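You operate a simulated robot arm through the tools that you are given. There is no shell and no other tool.

You run a simulated robot arm. Do the job below in one go: nothing can be reset, and whatever is moved stays where it is left.

## Task
Wrap the glossy round chocolate and put it in the small red drawer.
Fine: use the foil press, its slider as set; draw the press tray out again and close the drawer. Where these are worked on the way, their far stop is far enough and under half their travel is too little: press tray, small red drawer.

The check looks at the end state, three seconds after you hand in, the way a careful person would. Anything else that was tipped, shoved, dropped, spilled or broken makes it a failure.

## Robot
A 6-joint arm with a two-finger parallel gripper, fixed in place. Base frame: the origin is at the foot of the arm, x ahead of it, y to its left, z up; the work surface is at about z = 0.8. Readings come in m, rad, newtons and seconds.
Its first joint turns from -2.897 to 2.897 rad. Payload 3.43 kg.
The TCP is the grasp point between the finger pads, 0.034 m short of the fingertips. In the tool frame z runs along the fingers and y along their closing line. Largest opening 0.128 m; finger width 0.024, thickness 0.012; the body of the gripper, 0.048 by 0.13 m, starts 0.096 m behind the TCP.
Orientation is that of the tool frame in the base frame, as [roll, pitch, yaw] about the fixed x, y, z axes, in that order (R = Rz(yaw) Ry(pitch) Rx(roll)). With the fingers straight down and closing along the base's y, the tool's x points along the base's -x, its y along +y and its z along -z.

## Interface
- The arm moves only by the tool drive_tool. Its argument "rows" is a list of rows, each a list of 7 numbers: the finger opening in m, from 0 to 0.128, then the shift along the tool's x, y, z in m, then the turn, a rotation vector about the tool's x, y, z in rad. In form: [[hand, x, y, z, rx, ry, rz], ...]. A call has 1 to 20 rows; each row shifts and turns the commanded pose from where the row before left it, along the tool's axes as they then stand. Rows are played at 5 a second. More than 0.05 m and 0.15 rad between two rows, or a gripper value outside its range, and nothing of the call is played. A pose out of reach is approached as far as the arm can. The call stops where the force on the tool passes 60 N (or 10 N more than at its start, if that is more) or the arm is blocked; 0.2 s more then pass. The fingers move at their own pace (about 0.153 m/s each) and stop on an object; they squeeze with about 37 N. The grip force told is the motor's: it shows also when the fingers shut on nothing. Time passes only in rows, and 0.2 s behind the last, so rows that do not move let the fingers close. The reply holds the time, the measured pose of the TCP, the force on the tool along the base axes, the opening and the grip force, in the units named above and with some noise, with the torque about the TCP (base axes, N m) and any sound that the robot's microphone picked up, and new pictures: "pictures" is both (left out), scene, wrist or none.
- Cameras (640 x 400 px; columns grow to the right, rows downward): "scene" is fixed at [0.2273, -0.6563, 1.3735]; the picture's right is [0.49, -0.87, 0.00], its down [-0.50, -0.28, -0.82] and it looks along [0.71, 0.40, -0.58] (base axes); focal length 318 px, centre (320, 200). "wrist" rides on the gripper at [0.076, -0.011, -0.16] in the tool frame; the picture's right is [0.15, 0.99, 0.00], its down [-0.88, 0.13, -0.46] and it looks along [-0.45, 0.07, 0.89] (tool axes); focal length 234 px, centre (320, 200). There is no depth. A picture from a camera that has moved, and an enlarged one, comes with that camera's place and axes in the base frame and with its lens. The place of the scene camera against the robot may be out by one fixed shift of up to 0.018 m in any direction.
- inspect(camera, box): a new picture of the part [left, top, right, bottom] of that camera's present view, enlarged. It takes no simulated time.
- finish_job(): hands the job in; it is judged then, once.

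Places have to be worked out from the pictures, the camera data and where the tool is seen. Open the gripper and draw the arm clear of the work before you hand the job in, unless the task says otherwise.

The tools are called after "Request:" as name(argument=value, ...) on one line, values as JSON. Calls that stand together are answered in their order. drive_tool: Moves the arm, as the interface text tells. Its arguments: {"type":"object","properties":{"rows":{"type":"array"},"pictures":{"type":"string","enum":["both","scene","wrist","none"]}},"required":["rows"]} The other tools are called the same way: inspect (camera, box) takes an enlarged picture of a part of a camera's view; finish_job () hands the job in.

At the start:

```text
t: 0.0
ee_pos: [0.6449, -0.1766, 1.138]
tool_rot: [3.141, 0.002, 3.141]
force: [-0.6, -0.7, -0.5]
torque: [-0.01, -0.04, 0.01]
width: 0.1282
grasp_force: 0.0
```

scene: 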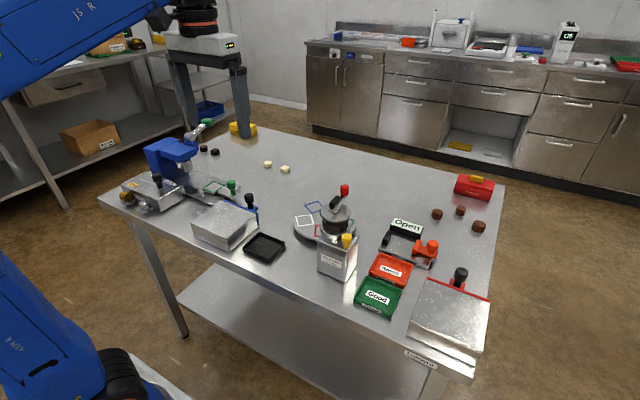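
wrist: 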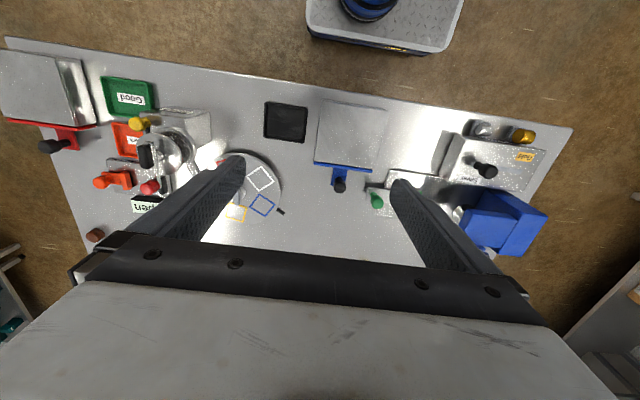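

The scene shows several machines: a blue press on the left, white/cream sweets, dark round items, brown chocolates to the right, a red box. I'll enlarge the parts of the view before moving.

Request:
inspect(camera="scene", box=[100, 110, 300, 235])

Request:
inspect(camera="scene", box=[280, 160, 440, 260])

Request:
inspect(camera="scene", box=[340, 160, 520, 380])

Request:
inspect(camera="wrist", box=[0, 30, 320, 250])

Request:
inspect(camera="wrist", box=[260, 80, 580, 280])

```text
3.20 times, centred on (200, 172) of scene
camera zoom: at [0.2273, -0.6563, 1.3735], right [0.49, -0.87, 0.0], down [-0.5, -0.28, -0.82], along [0.71, 0.4, -0.58], focal length 1016 px, centre (704, 288)
```

zoom: 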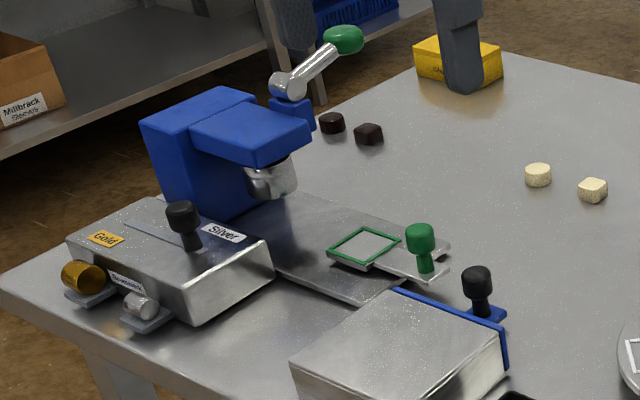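

```text
4.00 times, centred on (360, 210) of scene
camera zoom: at [0.2273, -0.6563, 1.3735], right [0.49, -0.87, 0.0], down [-0.5, -0.28, -0.82], along [0.71, 0.4, -0.58], focal length 1270 px, centre (160, 160)
```

zoom: 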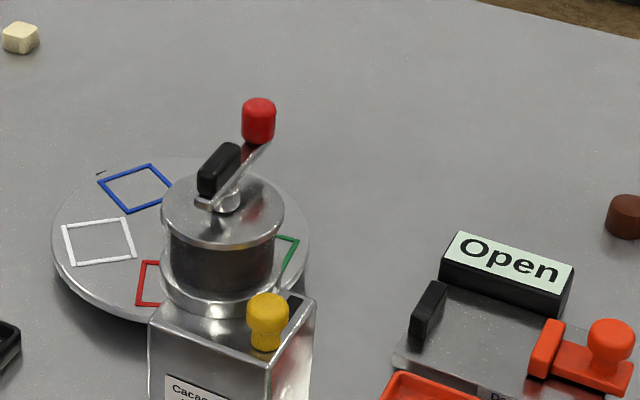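

```text
1.82 times, centred on (430, 270) of scene
camera zoom: at [0.2273, -0.6563, 1.3735], right [0.49, -0.87, 0.0], down [-0.5, -0.28, -0.82], along [0.71, 0.4, -0.58], focal length 578 px, centre (120, 73)
```

zoom: 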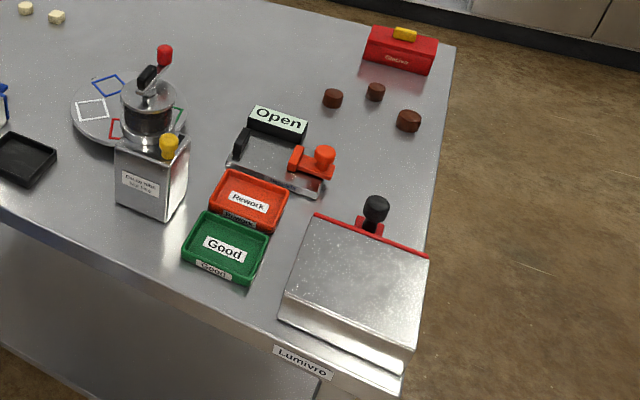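

```text
1.82 times, centred on (160, 140) of wrist
camera zoom: at [0.5684, -0.1887, 1.2974], right [-0.15, 0.99, 0.0], down [0.88, 0.13, 0.46], along [0.45, 0.07, -0.89], focal length 426 px, centre (611, 309)
```

zoom: 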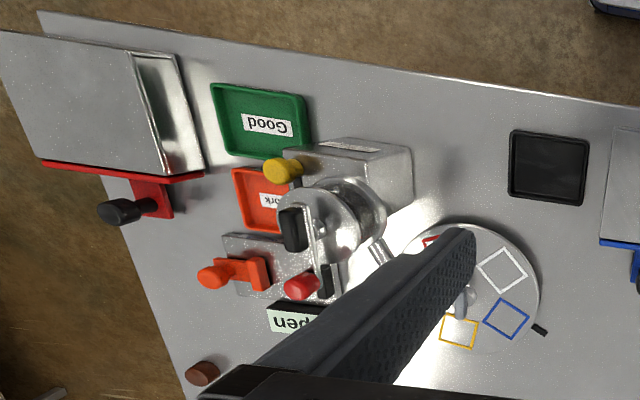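

```text
2.00 times, centred on (420, 180) of wrist
camera zoom: at [0.5684, -0.1887, 1.2974], right [-0.15, 0.99, 0.0], down [0.88, 0.13, 0.46], along [0.45, 0.07, -0.89], focal length 468 px, centre (120, 240)
```

zoom: 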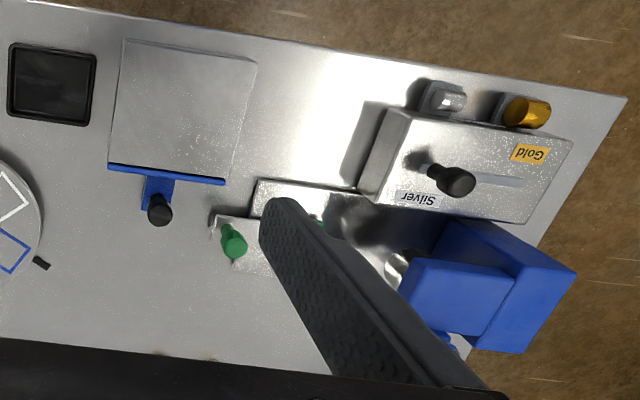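

The sweets come in pairs and triplets of different shape and finish. I'll zoom closely on each group to tell gloss and shape.

Request:
inspect(camera="scene", box=[420, 195, 500, 245])

Request:
inspect(camera="scene", box=[190, 135, 230, 160])

Request:
inspect(camera="scene", box=[255, 150, 303, 180])

Request:
inspect(camera="scene", box=[400, 255, 500, 375])

Request:
inspect(camera="scene", box=[110, 160, 190, 210])

Request:
inspect(camera="scene", box=[180, 160, 276, 220])

```text
8.00 times, centred on (460, 220) of scene
camera zoom: at [0.2273, -0.6563, 1.3735], right [0.49, -0.87, 0.0], down [-0.5, -0.28, -0.82], along [0.71, 0.4, -0.58], focal length 2541 px, centre (-800, 40)
```

zoom: 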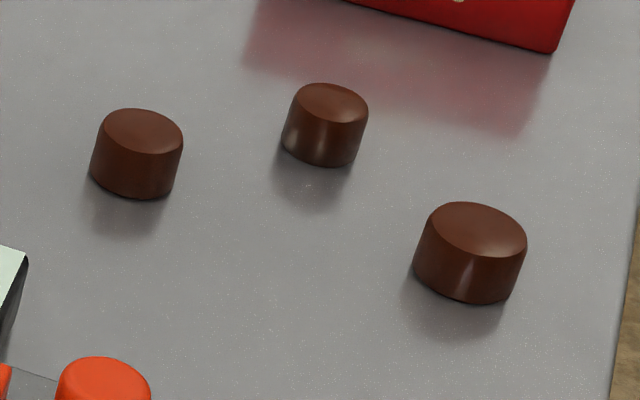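

```text
16.00 times, centred on (210, 148) of scene
camera zoom: at [0.2273, -0.6563, 1.3735], right [0.49, -0.87, 0.0], down [-0.5, -0.28, -0.82], along [0.71, 0.4, -0.58], focal length 5082 px, centre (2080, 1040)
```

zoom: 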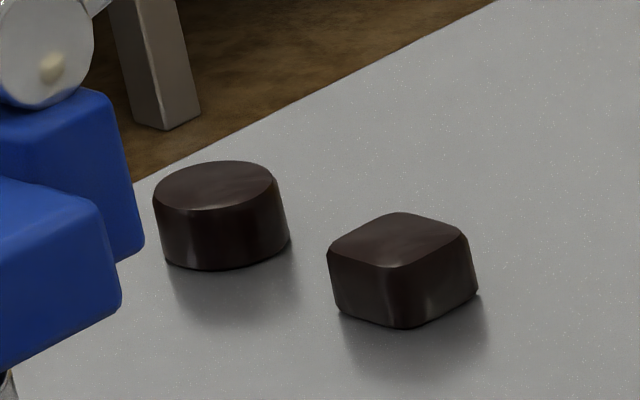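

```text
13.33 times, centred on (279, 165) of scene
camera zoom: at [0.2273, -0.6563, 1.3735], right [0.49, -0.87, 0.0], down [-0.5, -0.28, -0.82], along [0.71, 0.4, -0.58], focal length 4235 px, centre (867, 667)
```

zoom: 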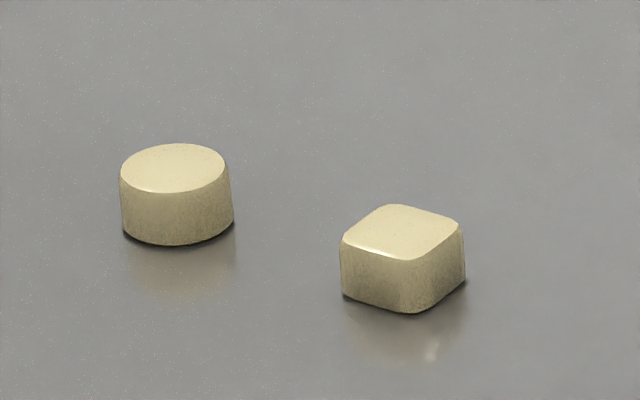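

```text
3.33 times, centred on (450, 315) of scene
camera zoom: at [0.2273, -0.6563, 1.3735], right [0.49, -0.87, 0.0], down [-0.5, -0.28, -0.82], along [0.71, 0.4, -0.58], focal length 1059 px, centre (-113, -183)
```

zoom: 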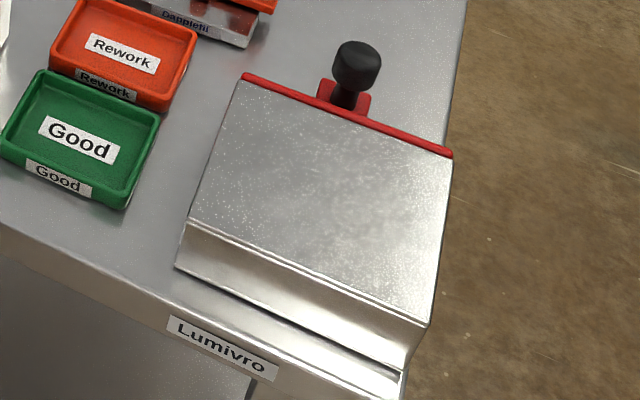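

```text
8.00 times, centred on (150, 185) of scene
camera zoom: at [0.2273, -0.6563, 1.3735], right [0.49, -0.87, 0.0], down [-0.5, -0.28, -0.82], along [0.71, 0.4, -0.58], focal length 2541 px, centre (1680, 320)
```

zoom: 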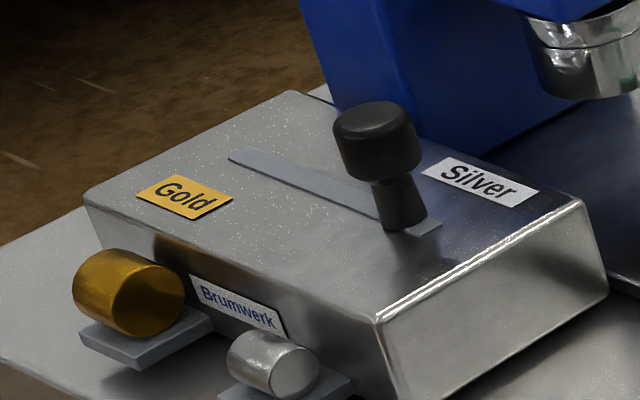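

```text
6.67 times, centred on (228, 190) of scene
camera zoom: at [0.2273, -0.6563, 1.3735], right [0.49, -0.87, 0.0], down [-0.5, -0.28, -0.82], along [0.71, 0.4, -0.58], focal length 2118 px, centre (933, 267)
```

zoom: 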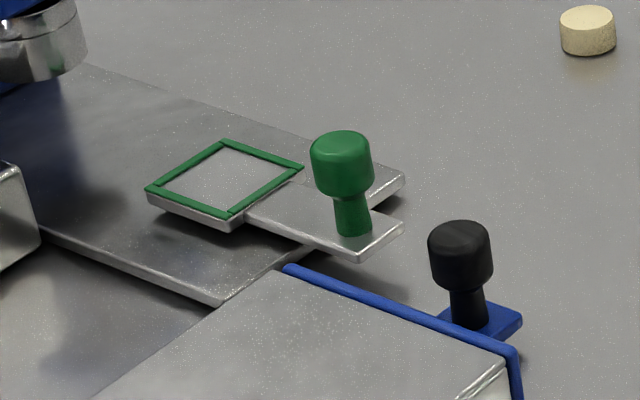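

The glossiness can't be judged yet, so I'll use the wrist camera. I'm turning the tool toward the brown ones (right far side) and tilting it forward, staying high.

Request:
drive_tool(rows=[[0.128, 0, 0, 0, 0, 0, 0.13], [0.128, 0, 0, 0, 0, 0, 0.13], [0.128, 0, 0, 0, 0, 0, 0.13], [0.128, 0, 0, 0, 0, 0, 0.13], [0.128, 0, 0, 0, 0, -0.13, 0], [0.128, 0, 0, 0, 0, -0.13, 0], [0.128, 0, 0, 0, 0, -0.13, 0], [0.128, 0, 0, 0, 0, -0.13, 0], [0.128, 0, 0, 0, 0, 0, 0]])

```text
t: 2.0
ee_pos: [0.6431, -0.1772, 1.1374]
tool_rot: [3.139, 0.523, 2.62]
force: [0.0, 0.6, -0.1]
torque: [0.02, 0.01, 0.0]
width: 0.1281
grasp_force: 0.1
camera wrist: at [0.5128, -0.1156, 1.2384], right [0.38, 0.92, -0.07], down [0.53, -0.15, 0.83], along [0.76, -0.36, -0.55], focal length 234 px, centre (320, 200)
```

scene: 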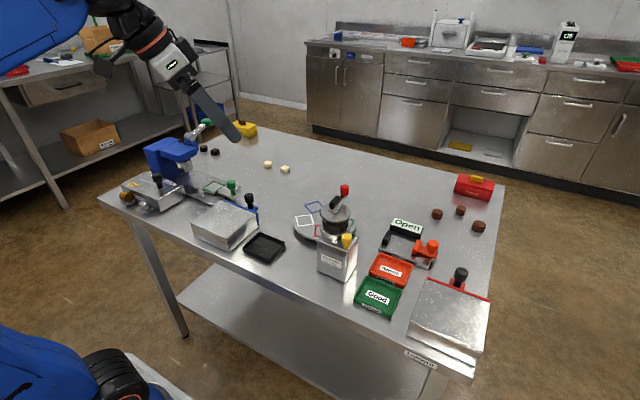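
wrist: 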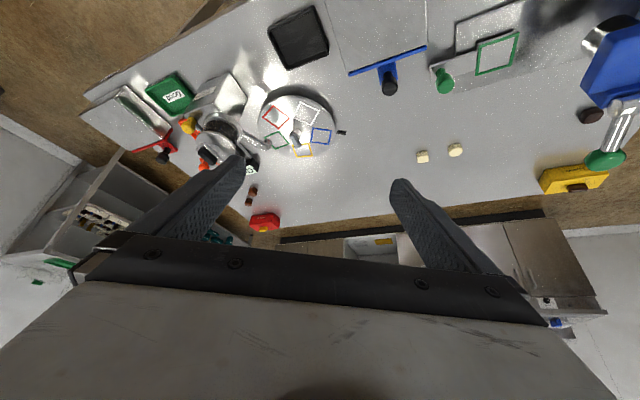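

The wrist view now sees the far side of the table. I'm moving toward the brown ones at height for a closer view.

Request:
drive_tool(rows=[[0.128, -0.0368, -0.0218, 0.0212, 0, 0, 0], [0.128, -0.0368, -0.0218, 0.0212, 0, 0, 0], [0.128, -0.0368, -0.0218, 0.0212, 0, 0, 0], [0.128, -0.0368, -0.0218, 0.0212, 0, 0, 0], [0.128, -0.0368, -0.0218, 0.0212, 0, 0, 0], [0.128, 0, 0, 0, 0, 0, 0]], pictures="wrist")

Request:
inspect(camera="wrist", box=[240, 110, 400, 210])

```text
t: 3.4
ee_pos: [0.7766, -0.3759, 1.1402]
tool_rot: [-3.142, 0.521, 2.622]
force: [-0.6, -0.1, -0.5]
torque: [-0.03, 0.0, -0.01]
width: 0.128
grasp_force: 0.0
camera wrist: at [0.6442, -0.3144, 1.2408], right [0.38, 0.92, -0.07], down [0.53, -0.15, 0.83], along [0.76, -0.36, -0.55], focal length 234 px, centre (320, 200)
```

wrist: 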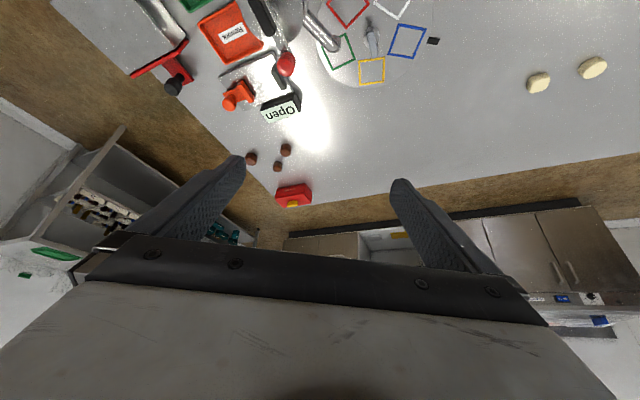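

```text
4.00 times, centred on (320, 160) of wrist
camera zoom: at [0.6442, -0.3144, 1.2408], right [0.38, 0.92, -0.07], down [0.53, -0.15, 0.83], along [0.76, -0.36, -0.55], focal length 937 px, centre (320, 360)
```

zoom: 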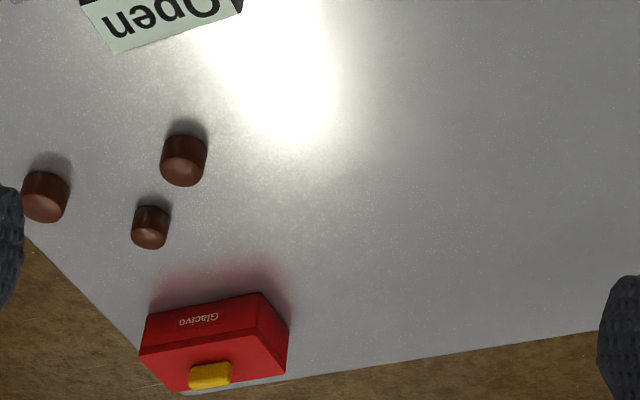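

I see the three brown chocolates clearly apart; I'm going nearer to compare their sheen.

Request:
drive_tool(rows=[[0.128, -0.0187, -0.004, 0.034, 0, 0, 0], [0.128, -0.0187, -0.004, 0.034, 0, 0, 0], [0.128, -0.0187, -0.004, 0.034, 0, 0, 0], [0.128, 0, 0, 0, 0, 0, 0]], pictures="wrist")

Request:
inspect(camera="wrist", box=[230, 110, 326, 170])

Request:
inspect(camera="wrist", box=[480, 0, 640, 100])

```text
t: 4.4
ee_pos: [0.8569, -0.4359, 1.0795]
tool_rot: [3.142, 0.518, 2.622]
force: [0.3, 0.7, -0.6]
torque: [0.01, -0.02, 0.03]
width: 0.1277
grasp_force: 0.0
camera wrist: at [0.7257, -0.3746, 1.1788], right [0.38, 0.92, -0.07], down [0.53, -0.15, 0.83], along [0.76, -0.36, -0.55], focal length 234 px, centre (320, 200)
```

wrist: 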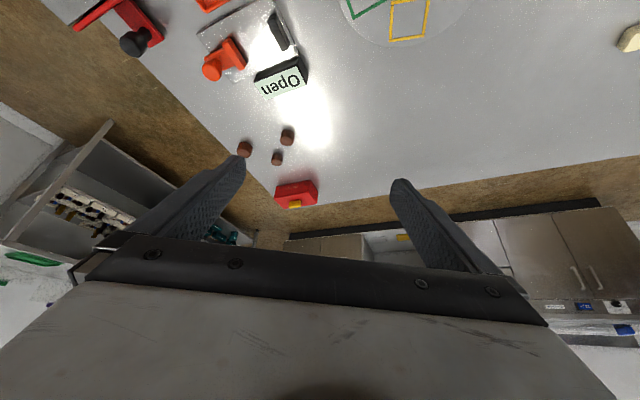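

```text
6.67 times, centred on (278, 140) of wrist
camera zoom: at [0.7257, -0.3746, 1.1788], right [0.38, 0.92, -0.07], down [0.53, -0.15, 0.83], along [0.76, -0.36, -0.55], focal length 1561 px, centre (600, 600)
```

zoom: 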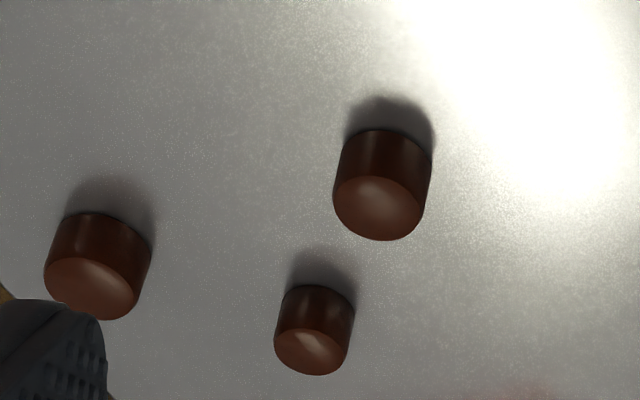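

```text
4.00 times, centred on (560, 50) of wrist
camera zoom: at [0.7257, -0.3746, 1.1788], right [0.38, 0.92, -0.07], down [0.53, -0.15, 0.83], along [0.76, -0.36, -0.55], focal length 937 px, centre (-640, 800)
```

zoom: 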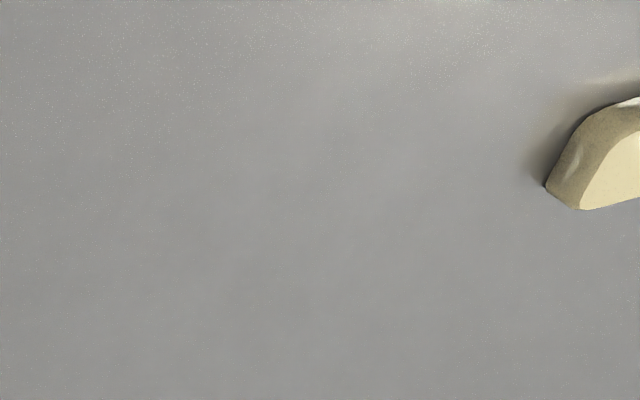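

The middle, smaller brown one shows a sharper reflection on its top than its neighbours. I'm going closer from a different spot to confirm.

Request:
drive_tool(rows=[[0.128, -0.0183, -0.0118, 0.028, 0, 0, 0], [0.128, -0.0183, -0.0118, 0.028, 0, 0, 0], [0.128, -0.0183, -0.0118, 0.028, 0, 0, 0], [0.128, -0.0183, -0.0118, 0.028, 0, 0, 0], [0.128, 0, 0, 0, 0, 0, 0]], pictures="both")

Request:
inspect(camera="wrist", box=[230, 70, 390, 170])

```text
t: 5.6
ee_pos: [0.9369, -0.5367, 1.019]
tool_rot: [3.139, 0.519, 2.619]
force: [-1.0, 0.2, 1.3]
torque: [-0.02, 0.0, -0.01]
width: 0.128
grasp_force: 0.1
camera wrist: at [0.8041, -0.475, 1.1189], right [0.38, 0.92, -0.07], down [0.53, -0.15, 0.83], along [0.76, -0.36, -0.55], focal length 234 px, centre (320, 200)
```

scene: 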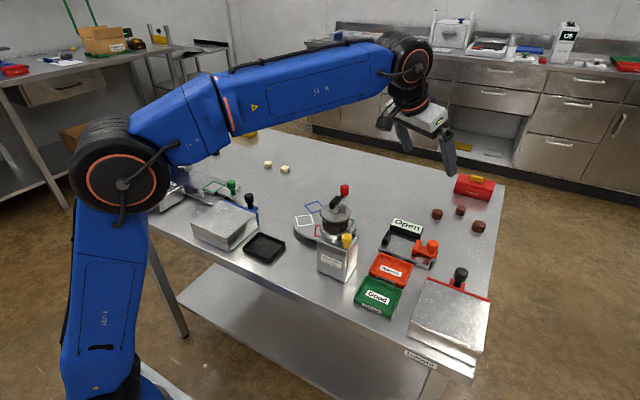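
wrist: 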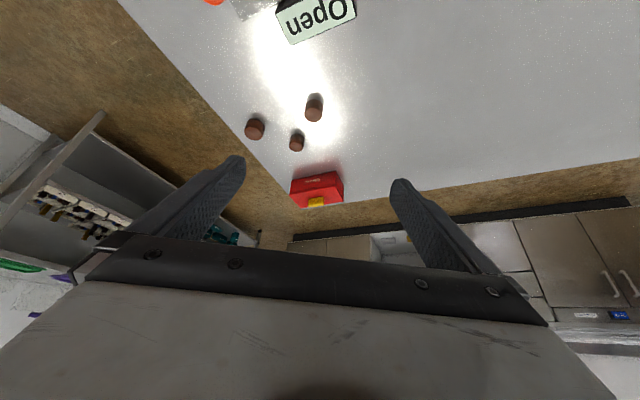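

```text
4.00 times, centred on (310, 120) of wrist
camera zoom: at [0.8041, -0.475, 1.1189], right [0.38, 0.92, -0.07], down [0.53, -0.15, 0.83], along [0.76, -0.36, -0.55], focal length 937 px, centre (360, 520)
```

zoom: 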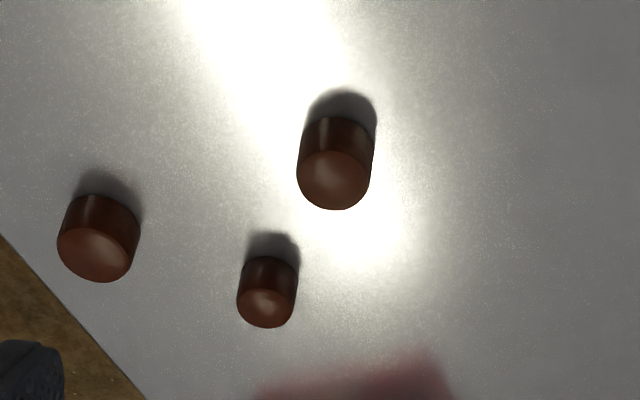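

A distant lamp mirrors in a fixed direction, so I can place each chocolate's top in the glare to compare gloss. The left one (at ~(0.995,-0.59)) sits nearly in the glare now and looks dull; next I place the right one there.

Request:
drive_tool(rows=[[0.128, -0.0129, -0.0326, 0.0074, 0, 0, 0], [0.128, -0.0129, -0.0326, 0.0074, 0, 0, 0], [0.128, -0.0129, -0.0326, 0.0074, 0, 0, 0], [0.128, 0, 0, 0, 0, 0, 0]], pictures="wrist")

Request:
inspect(camera="wrist", box=[260, 70, 420, 170])

```text
t: 6.6
ee_pos: [0.9247, -0.6432, 1.0173]
tool_rot: [3.141, 0.521, 2.618]
force: [0.0, -0.4, 0.3]
torque: [0.02, 0.01, 0.0]
width: 0.1281
grasp_force: 0.1
camera wrist: at [0.793, -0.5823, 1.1169], right [0.38, 0.92, -0.07], down [0.53, -0.15, 0.83], along [0.76, -0.36, -0.55], focal length 234 px, centre (320, 200)
```

wrist: 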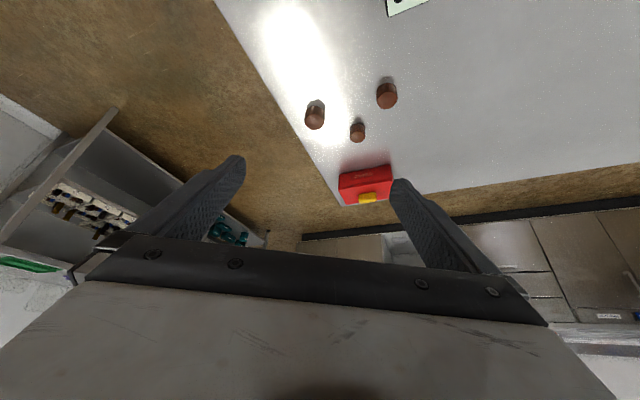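

```text
4.00 times, centred on (340, 120) of wrist
camera zoom: at [0.793, -0.5823, 1.1169], right [0.38, 0.92, -0.07], down [0.53, -0.15, 0.83], along [0.76, -0.36, -0.55], focal length 937 px, centre (240, 520)
```

zoom: 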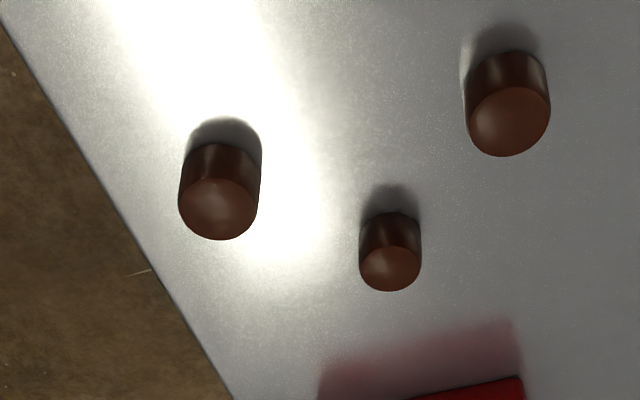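

The right one also gives only a soft sheen in the glare. Now the middle one gets placed into it.

Request:
drive_tool(rows=[[0.128, -0.0061, 0.0358, 0.0035, 0, 0, 0], [0.128, -0.0061, 0.0358, 0.0035, 0, 0, 0], [0.128, 0, 0, 0, 0, 0, 0]], pictures="wrist")

Request:
inspect(camera="wrist", box=[240, 70, 400, 170])

```text
t: 7.4
ee_pos: [0.9737, -0.5889, 1.0171]
tool_rot: [3.139, 0.519, 2.621]
force: [-0.5, -0.6, -0.4]
torque: [0.0, -0.01, 0.01]
width: 0.1278
grasp_force: 0.1
camera wrist: at [0.8421, -0.527, 1.1168], right [0.38, 0.92, -0.07], down [0.53, -0.15, 0.83], along [0.76, -0.36, -0.55], focal length 234 px, centre (320, 200)
```

wrist: 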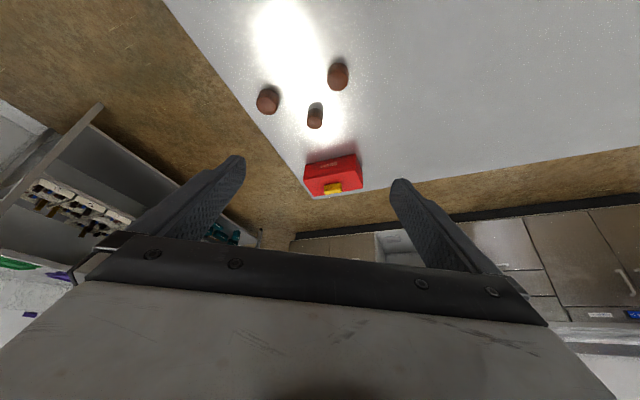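

```text
4.00 times, centred on (320, 120) of wrist
camera zoom: at [0.8421, -0.527, 1.1168], right [0.38, 0.92, -0.07], down [0.53, -0.15, 0.83], along [0.76, -0.36, -0.55], focal length 937 px, centre (320, 520)
```

zoom: 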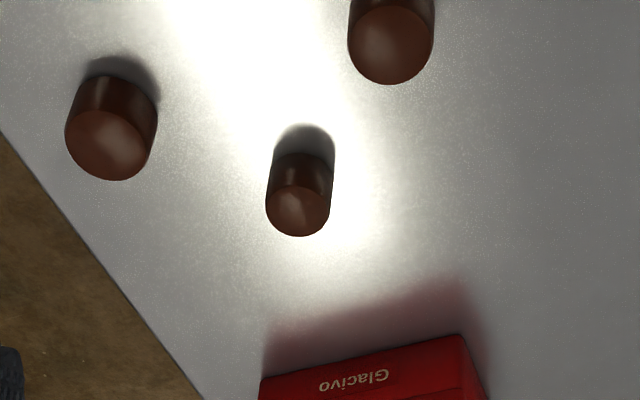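

All three brown ones look alike in sheen (slightly sharper on the middle). I need to compare with the white and dark rounds, so I'm rising and traversing left at height to put the white ones in the glare.

Request:
drive_tool(rows=[[0.128, 0.0054, 0.0074, -0.0453, 0, 0, 0], [0.128, 0.0054, 0.0074, -0.0453, 0, 0, 0], [0.128, 0.0054, 0.0074, -0.0453, 0, 0, 0], [0.128, 0.0054, 0.0074, -0.0453, 0, 0, 0], [0.128, 0.0054, 0.0074, -0.0453, 0, 0, 0], [0.128, 0.0242, 0.0398, -0.01395, 0, 0, 0], [0.128, 0.0242, 0.0398, -0.01395, 0, 0, 0], [0.128, 0.0242, 0.0398, -0.01395, 0, 0, 0], [0.128, 0.0242, 0.0398, -0.01395, 0, 0, 0], [0.128, 0.0242, 0.0398, -0.01395, 0, 0, 0], [0.128, 0.0242, 0.0398, -0.01395, 0, 0, 0], [0.128, 0.0242, 0.0398, -0.01395, 0, 0, 0], [0.128, 0.0242, 0.0398, -0.01395, 0, 0, 0], [0.128, 0.0242, 0.0398, -0.01395, 0, 0, 0], [0.128, 0.0242, 0.0398, -0.01395, 0, 0, 0], [0.128, 0.0242, 0.0398, -0.01395, 0, 0, 0], [0.128, 0.0242, 0.0398, -0.01395, 0, 0, 0], [0.128, 0.0242, 0.0398, -0.01395, 0, 0, 0], [0.128, 0, 0, 0, 0, 0, 0]], pictures="both")

Request:
inspect(camera="wrist", box=[240, 70, 400, 170])

```text
t: 11.4
ee_pos: [0.8128, 0.1403, 1.2005]
tool_rot: [3.14, 0.519, 2.622]
force: [-0.6, 0.1, 1.1]
torque: [0.04, 0.01, 0.0]
width: 0.128
grasp_force: 0.1
camera wrist: at [0.682, 0.2022, 1.3014], right [0.38, 0.92, -0.07], down [0.53, -0.15, 0.83], along [0.76, -0.36, -0.55], focal length 234 px, centre (320, 200)
```

scene: 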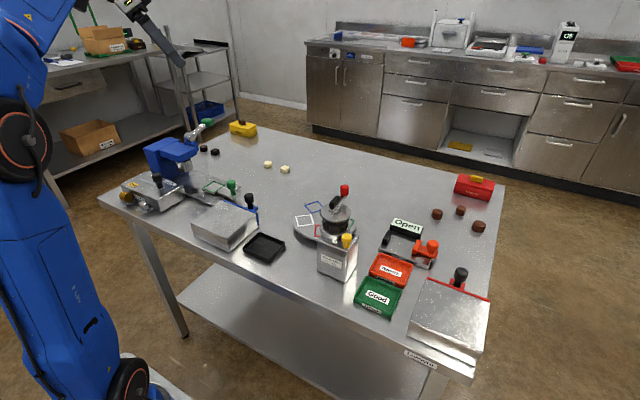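
wrist: 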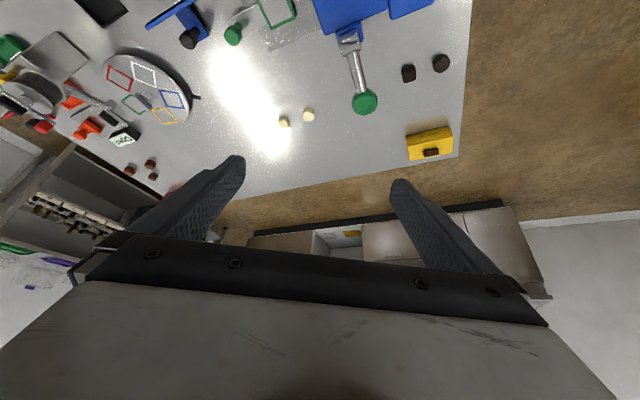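

```text
4.00 times, centred on (320, 120) of wrist
camera zoom: at [0.682, 0.2022, 1.3014], right [0.38, 0.92, -0.07], down [0.53, -0.15, 0.83], along [0.76, -0.36, -0.55], focal length 937 px, centre (320, 520)
```

zoom: 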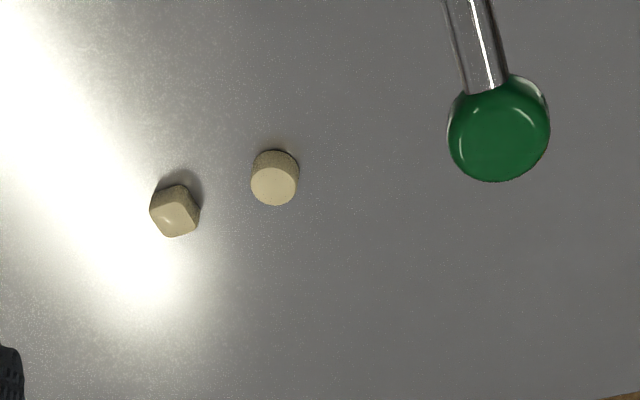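

The white pair isn't fully in the glare. I shift a bit further left so the white round falls into it.

Request:
drive_tool(rows=[[0.128, 0.0055, 0.0444, -0.0031, 0, 0, 0], [0.128, 0.0055, 0.0444, -0.0031, 0, 0, 0], [0.128, 0.0055, 0.0444, -0.0031, 0, 0, 0], [0.128, 0, 0, 0, 0, 0, 0]], pictures="wrist")

Request:
inspect(camera="wrist", box=[200, 70, 360, 170])

Request:
inspect(camera="wrist", box=[340, 20, 480, 110])

```text
t: 12.4
ee_pos: [0.8654, 0.2658, 1.2018]
tool_rot: [3.14, 0.52, 2.622]
force: [-0.2, -0.7, -0.1]
torque: [-0.01, 0.02, -0.01]
width: 0.1283
grasp_force: 0.1
camera wrist: at [0.7338, 0.3288, 1.3013], right [0.38, 0.92, -0.07], down [0.53, -0.15, 0.83], along [0.76, -0.36, -0.55], focal length 234 px, centre (320, 200)
```

wrist: 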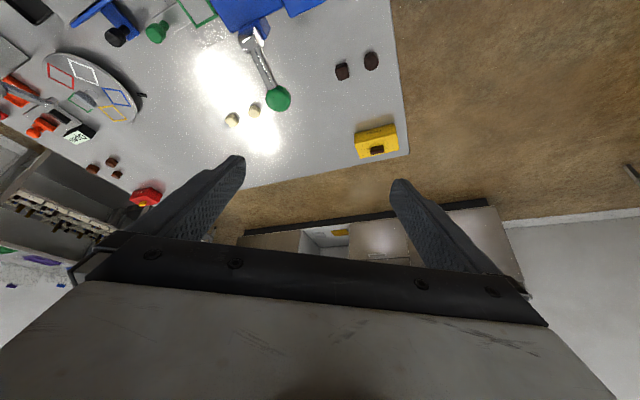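

```text
4.00 times, centred on (280, 120) of wrist
camera zoom: at [0.7338, 0.3288, 1.3013], right [0.38, 0.92, -0.07], down [0.53, -0.15, 0.83], along [0.76, -0.36, -0.55], focal length 937 px, centre (480, 520)
```

zoom: 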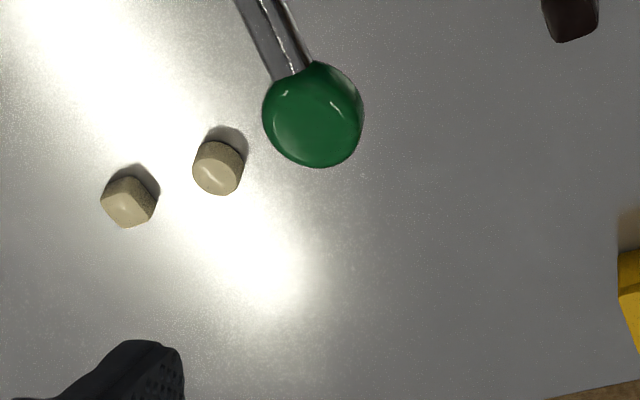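

```text
4.44 times, centred on (410, 65) of wrist
camera zoom: at [0.7338, 0.3288, 1.3013], right [0.38, 0.92, -0.07], down [0.53, -0.15, 0.83], along [0.76, -0.36, -0.55], focal length 1041 px, centre (-80, 800)
```

zoom: 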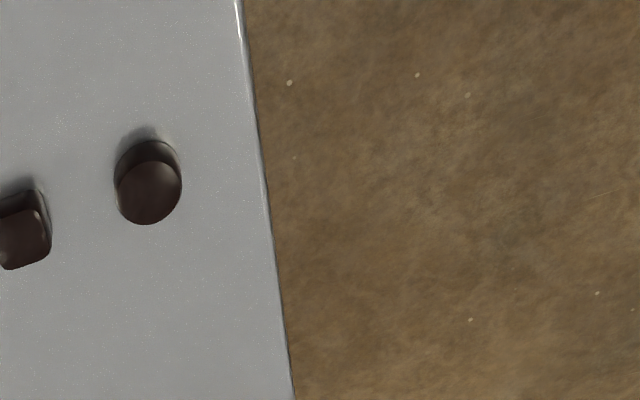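

The white round shows a rather crisp streak; the dark ones aren't in the glare yet. I move further left to test the dark round.

Request:
drive_tool(rows=[[0.128, 0.0254, 0.0392, -0.01464, 0, 0, 0], [0.128, 0.0254, 0.0392, -0.01464, 0, 0, 0], [0.128, 0.0254, 0.0392, -0.01464, 0, 0, 0], [0.128, 0.0254, 0.0392, -0.01464, 0, 0, 0], [0.128, 0.0254, 0.0392, -0.01464, 0, 0, 0], [0.128, 0.0254, 0.0392, -0.01464, 0, 0, 0], [0.128, 0.0254, 0.0392, -0.01464, 0, 0, 0], [0.128, 0, 0, 0, 0, 0, 0]], pictures="wrist")

Request:
inspect(camera="wrist", box=[180, 70, 340, 170])

```text
t: 14.2
ee_pos: [0.7904, 0.5077, 1.1183]
tool_rot: [3.135, 0.523, 2.621]
force: [-0.5, 0.3, 0.9]
torque: [-0.01, -0.02, 0.0]
width: 0.1281
grasp_force: 0.0
out of reach, approached as far as the arm can: row 2, 3, 4, 5, 6, 7
camera wrist: at [0.6572, 0.568, 1.2179], right [0.38, 0.92, -0.07], down [0.53, -0.16, 0.84], along [0.76, -0.35, -0.55], focal length 234 px, centre (320, 200)
```

wrist: 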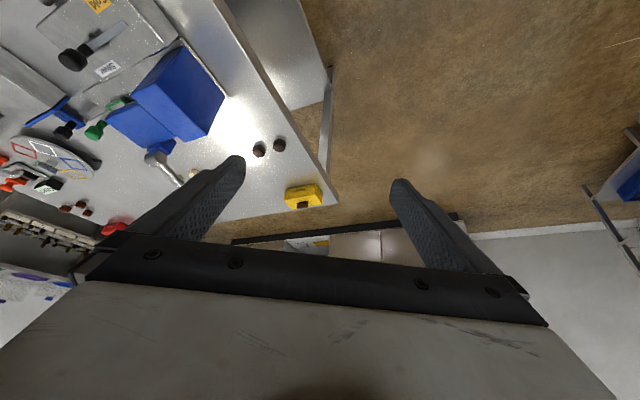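

```text
4.00 times, centred on (260, 120) of wrist
camera zoom: at [0.6572, 0.568, 1.2179], right [0.38, 0.92, -0.07], down [0.53, -0.16, 0.84], along [0.76, -0.35, -0.55], focal length 937 px, centre (560, 520)
```

zoom: 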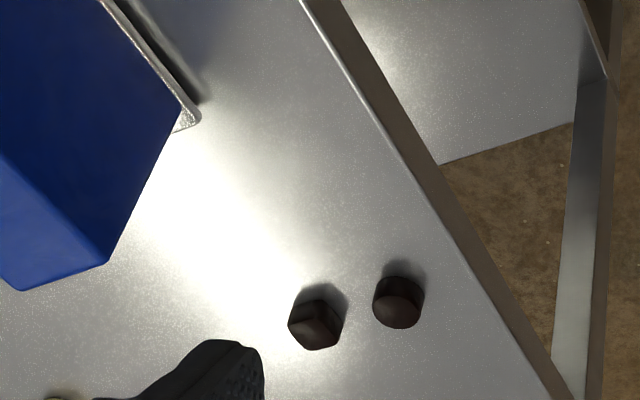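

The arm ran to its reach limit in this orientation, and the dark ones look dull but are not quite in the glare. I turn the tool toward the arm's radial direction to gain reach.

Request:
drive_tool(rows=[[0.128, 0, 0, 0, 0.0, 0, 0], [0.128, 0, 0, 0, 0.0646, 0, -0.1122], [0.128, 0, 0, 0, 0.0646, 0, -0.1122], [0.128, 0, 0, 0, 0.0646, 0, -0.1122], [0.128, 0, 0, 0, 0.0646, 0, -0.1122], [0.128, 0, 0, 0, 0, 0, 0]], pictures="wrist")

```text
t: 15.6
ee_pos: [0.7772, 0.4595, 1.0533]
tool_rot: [-2.662, 0.415, 3.111]
force: [0.4, 0.0, -0.3]
torque: [-0.04, 0.01, 0.02]
width: 0.128
grasp_force: 0.0
out of reach, approached as far as the arm can: row 2, 3, 4, 5
camera wrist: at [0.6506, 0.527, 1.1562], right [0.08, 0.88, -0.48], down [0.68, 0.31, 0.67], along [0.73, -0.37, -0.57], focal length 234 px, centre (320, 200)
```

wrist: 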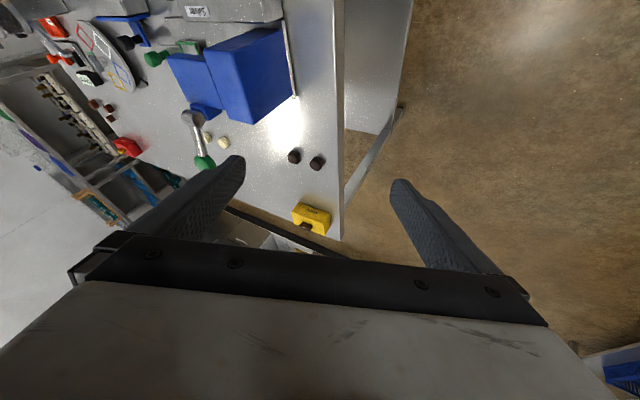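

I used the wrong sign for the vertical-axis turn. I undo it, and pull the target back inside reach.

Request:
drive_tool(rows=[[0.128, 0, 0, 0, -0.0646, 0, 0.1122], [0.128, 0, 0, 0, -0.0646, 0, 0.1122], [0.128, 0, 0, 0, -0.0646, 0, 0.1122], [0.128, 0, 0, 0, -0.0646, 0, 0.1122], [0.128, 0.0023, -0.0455, -0.0206, 0, 0, 0], [0.128, 0.0023, -0.0455, -0.0206, 0, 0, 0], [0.128, 0.0023, -0.0455, -0.0206, 0, 0, 0], [0.128, 0, 0, 0, 0, 0, 0]], pictures="wrist")

```text
t: 17.4
ee_pos: [0.6778, 0.3585, 1.1052]
tool_rot: [3.139, 0.521, 2.619]
force: [0.2, 0.1, -0.2]
torque: [0.03, -0.02, -0.03]
width: 0.1278
grasp_force: 0.1
camera wrist: at [0.545, 0.42, 1.2057], right [0.38, 0.92, -0.07], down [0.53, -0.15, 0.83], along [0.76, -0.36, -0.55], focal length 234 px, centre (320, 200)
```

wrist: 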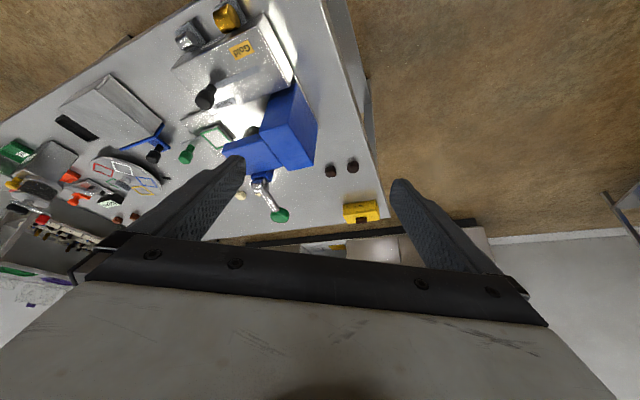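

The command clamps to the actual pose, good. I raise, turn correctly about the vertical to face left-forward, then look at the dark ones.

Request:
drive_tool(rows=[[0.128, -0.025, 0, -0.0433, 0, 0, 0], [0.128, -0.025, 0, -0.0433, 0, 0, 0], [0.128, 0, 0, 0, -0.065, 0, -0.1126], [0.128, 0, 0, 0, -0.065, 0, -0.1126], [0.128, 0, 0, 0, -0.065, 0, -0.1126], [0.128, 0, 0, 0, -0.065, 0, -0.1126], [0.128, 0, 0, 0, -0.065, 0, -0.1126], [0.128, 0, 0, 0, -0.065, 0, -0.1126], [0.128, 0, 0, 0, -0.065, 0, -0.1126], [0.128, 0, 0, 0, -0.065, 0, -0.1126], [0.128, 0, 0, 0, 0, 0, 0]], pictures="wrist")

Request:
inspect(camera="wrist", box=[180, 60, 420, 210])

```text
t: 19.8
ee_pos: [0.6781, 0.3616, 1.203]
tool_rot: [3.138, 0.523, -2.622]
force: [-0.5, 0.1, 0.3]
torque: [-0.01, 0.0, 0.02]
width: 0.1279
grasp_force: 0.0
camera wrist: at [0.5572, 0.2771, 1.303], right [-0.6, 0.79, -0.07], down [0.4, 0.38, 0.84], along [0.69, 0.47, -0.55], focal length 234 px, centre (320, 200)
```

wrist: 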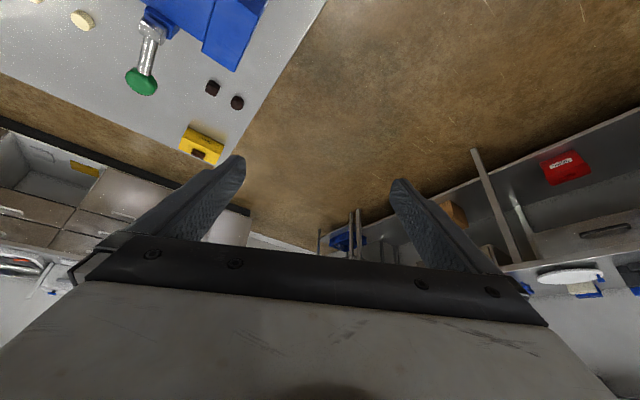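

```text
2.67 times, centred on (300, 135) of wrist
camera zoom: at [0.5572, 0.2771, 1.303], right [-0.6, 0.79, -0.07], down [0.4, 0.38, 0.84], along [0.69, 0.47, -0.55], focal length 624 px, centre (373, 373)
```

zoom: 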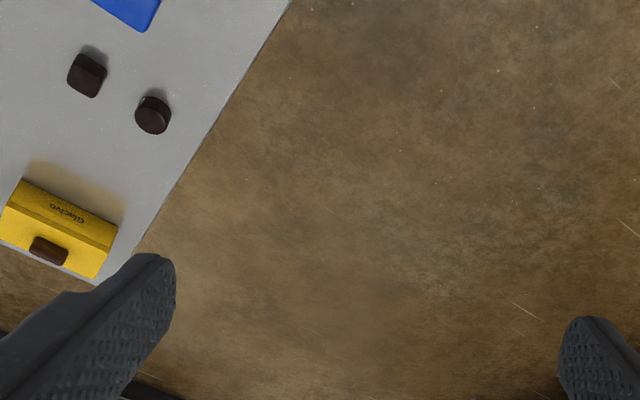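

Now moving to place the dark round into the lamp's mirror direction.

Request:
drive_tool(rows=[[0.128, -0.0237, 0.028, 0.0248, 0, 0, 0], [0.128, -0.0237, 0.028, 0.0248, 0, 0, 0], [0.128, -0.0237, 0.028, 0.0248, 0, 0, 0], [0.128, -0.0237, 0.028, 0.0248, 0, 0, 0], [0.128, -0.0237, 0.028, 0.0248, 0, 0, 0], [0.128, -0.0237, 0.028, 0.0248, 0, 0, 0], [0.128, -0.0237, 0.028, 0.0248, 0, 0, 0], [0.128, -0.0237, 0.028, 0.0248, 0, 0, 0], [0.128, -0.0237, 0.028, 0.0248, 0, 0, 0], [0.128, 0, 0, 0, 0, 0, 0]], pictures="wrist")

Request:
inspect(camera="wrist", box=[0, 40, 160, 140])

```text
t: 22.0
ee_pos: [0.7811, 0.6843, 1.0827]
tool_rot: [3.139, 0.522, -2.622]
force: [-0.2, -0.6, 0.7]
torque: [-0.01, 0.0, -0.01]
width: 0.1281
grasp_force: 0.1
out of reach, approached as far as the arm can: row 7, 8, 9
camera wrist: at [0.6603, 0.6022, 1.1827], right [-0.6, 0.8, -0.07], down [0.4, 0.38, 0.83], along [0.69, 0.47, -0.55], focal length 234 px, centre (320, 200)
```

wrist: 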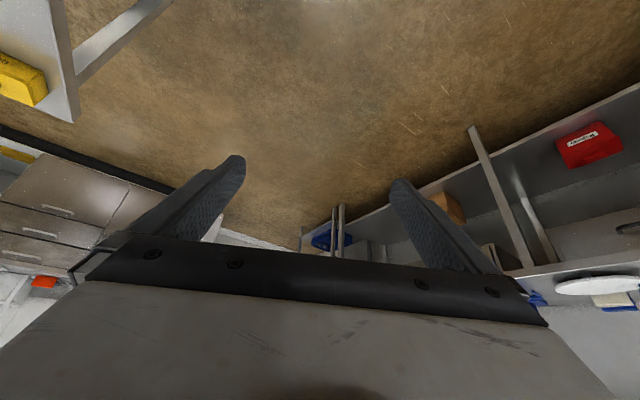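

```text
4.00 times, centred on (80, 90) of wrist
camera zoom: at [0.6603, 0.6022, 1.1827], right [-0.6, 0.8, -0.07], down [0.4, 0.38, 0.83], along [0.69, 0.47, -0.55], focal length 937 px, centre (1280, 640)
```

zoom: 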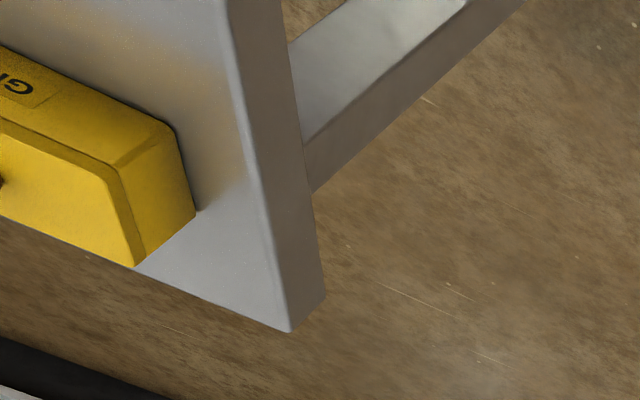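

I turn back to face straight ahead so the dark ones come into view from here.

Request:
drive_tool(rows=[[0.128, 0, 0, 0, 0.065, 0, 0.1126], [0.128, 0, 0, 0, 0.065, 0, 0.1126], [0.128, 0, 0, 0, 0.065, 0, 0.1126], [0.128, 0, 0, 0, 0.065, 0, 0.1126], [0.128, 0, 0, 0, 0.065, 0, 0.1126], [0.128, 0, 0, 0, 0.065, 0, 0.1126], [0.128, 0, 0, 0, 0, 0, 0]], pictures="wrist")

Request:
inspect(camera="wrist", box=[180, 70, 340, 170])

```text
t: 23.6
ee_pos: [0.7489, 0.6383, 1.0344]
tool_rot: [3.139, 0.522, 2.88]
force: [0.5, 1.0, -0.4]
torque: [0.0, 0.04, 0.02]
width: 0.1283
grasp_force: 0.3
out of reach, approached as far as the arm can: row 1, 2, 3, 4, 5
camera wrist: at [0.6064, 0.6636, 1.1342], right [0.13, 0.99, -0.07], down [0.55, -0.01, 0.83], along [0.82, -0.15, -0.55], focal length 234 px, centre (320, 200)
```

wrist: 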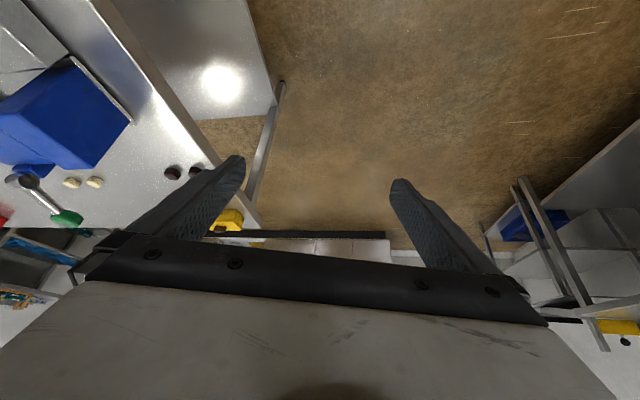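

```text
4.00 times, centred on (260, 120) of wrist
camera zoom: at [0.6064, 0.6636, 1.1342], right [0.13, 0.99, -0.07], down [0.55, -0.01, 0.83], along [0.82, -0.15, -0.55], focal length 937 px, centre (560, 520)
```

zoom: 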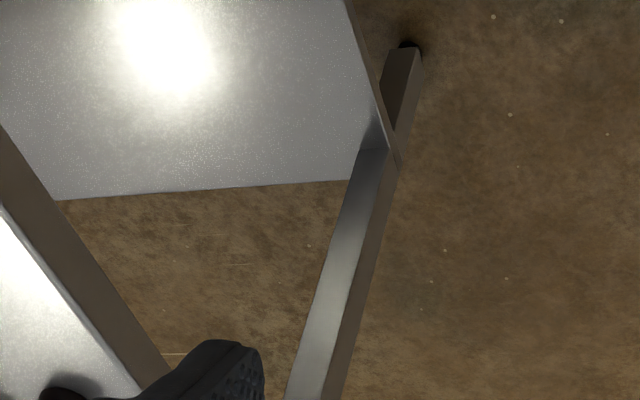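

The dark ones are now next to the glare at lower left; I enlarge there.

Request:
inspect(camera="wrist", box=[130, 140, 226, 200])

Request:
inspect(camera="wrist", box=[50, 160, 130, 210])

```text
6.67 times, centred on (178, 170) of wrist
camera zoom: at [0.6064, 0.6636, 1.1342], right [0.13, 0.99, -0.07], down [0.55, -0.01, 0.83], along [0.82, -0.15, -0.55], focal length 1561 px, centre (1267, 400)
```

zoom: 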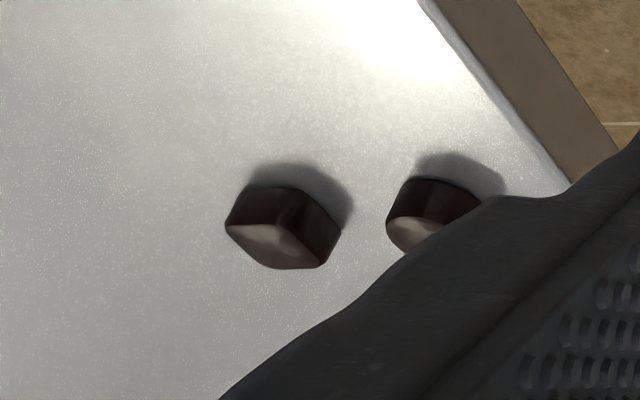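

```text
8.00 times, centred on (90, 185) of wrist
camera zoom: at [0.6064, 0.6636, 1.1342], right [0.13, 0.99, -0.07], down [0.55, -0.01, 0.83], along [0.82, -0.15, -0.55], focal length 1873 px, centre (2160, 320)
```

zoom: 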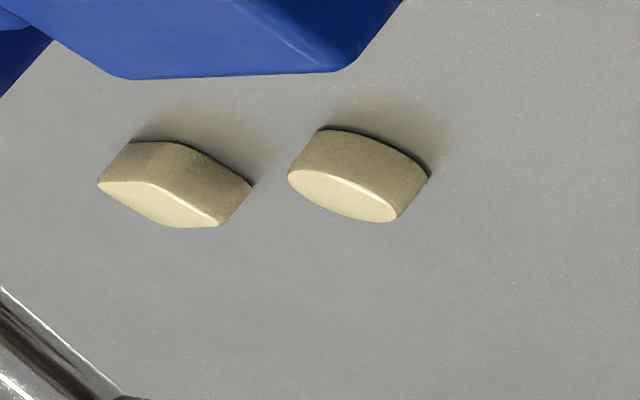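

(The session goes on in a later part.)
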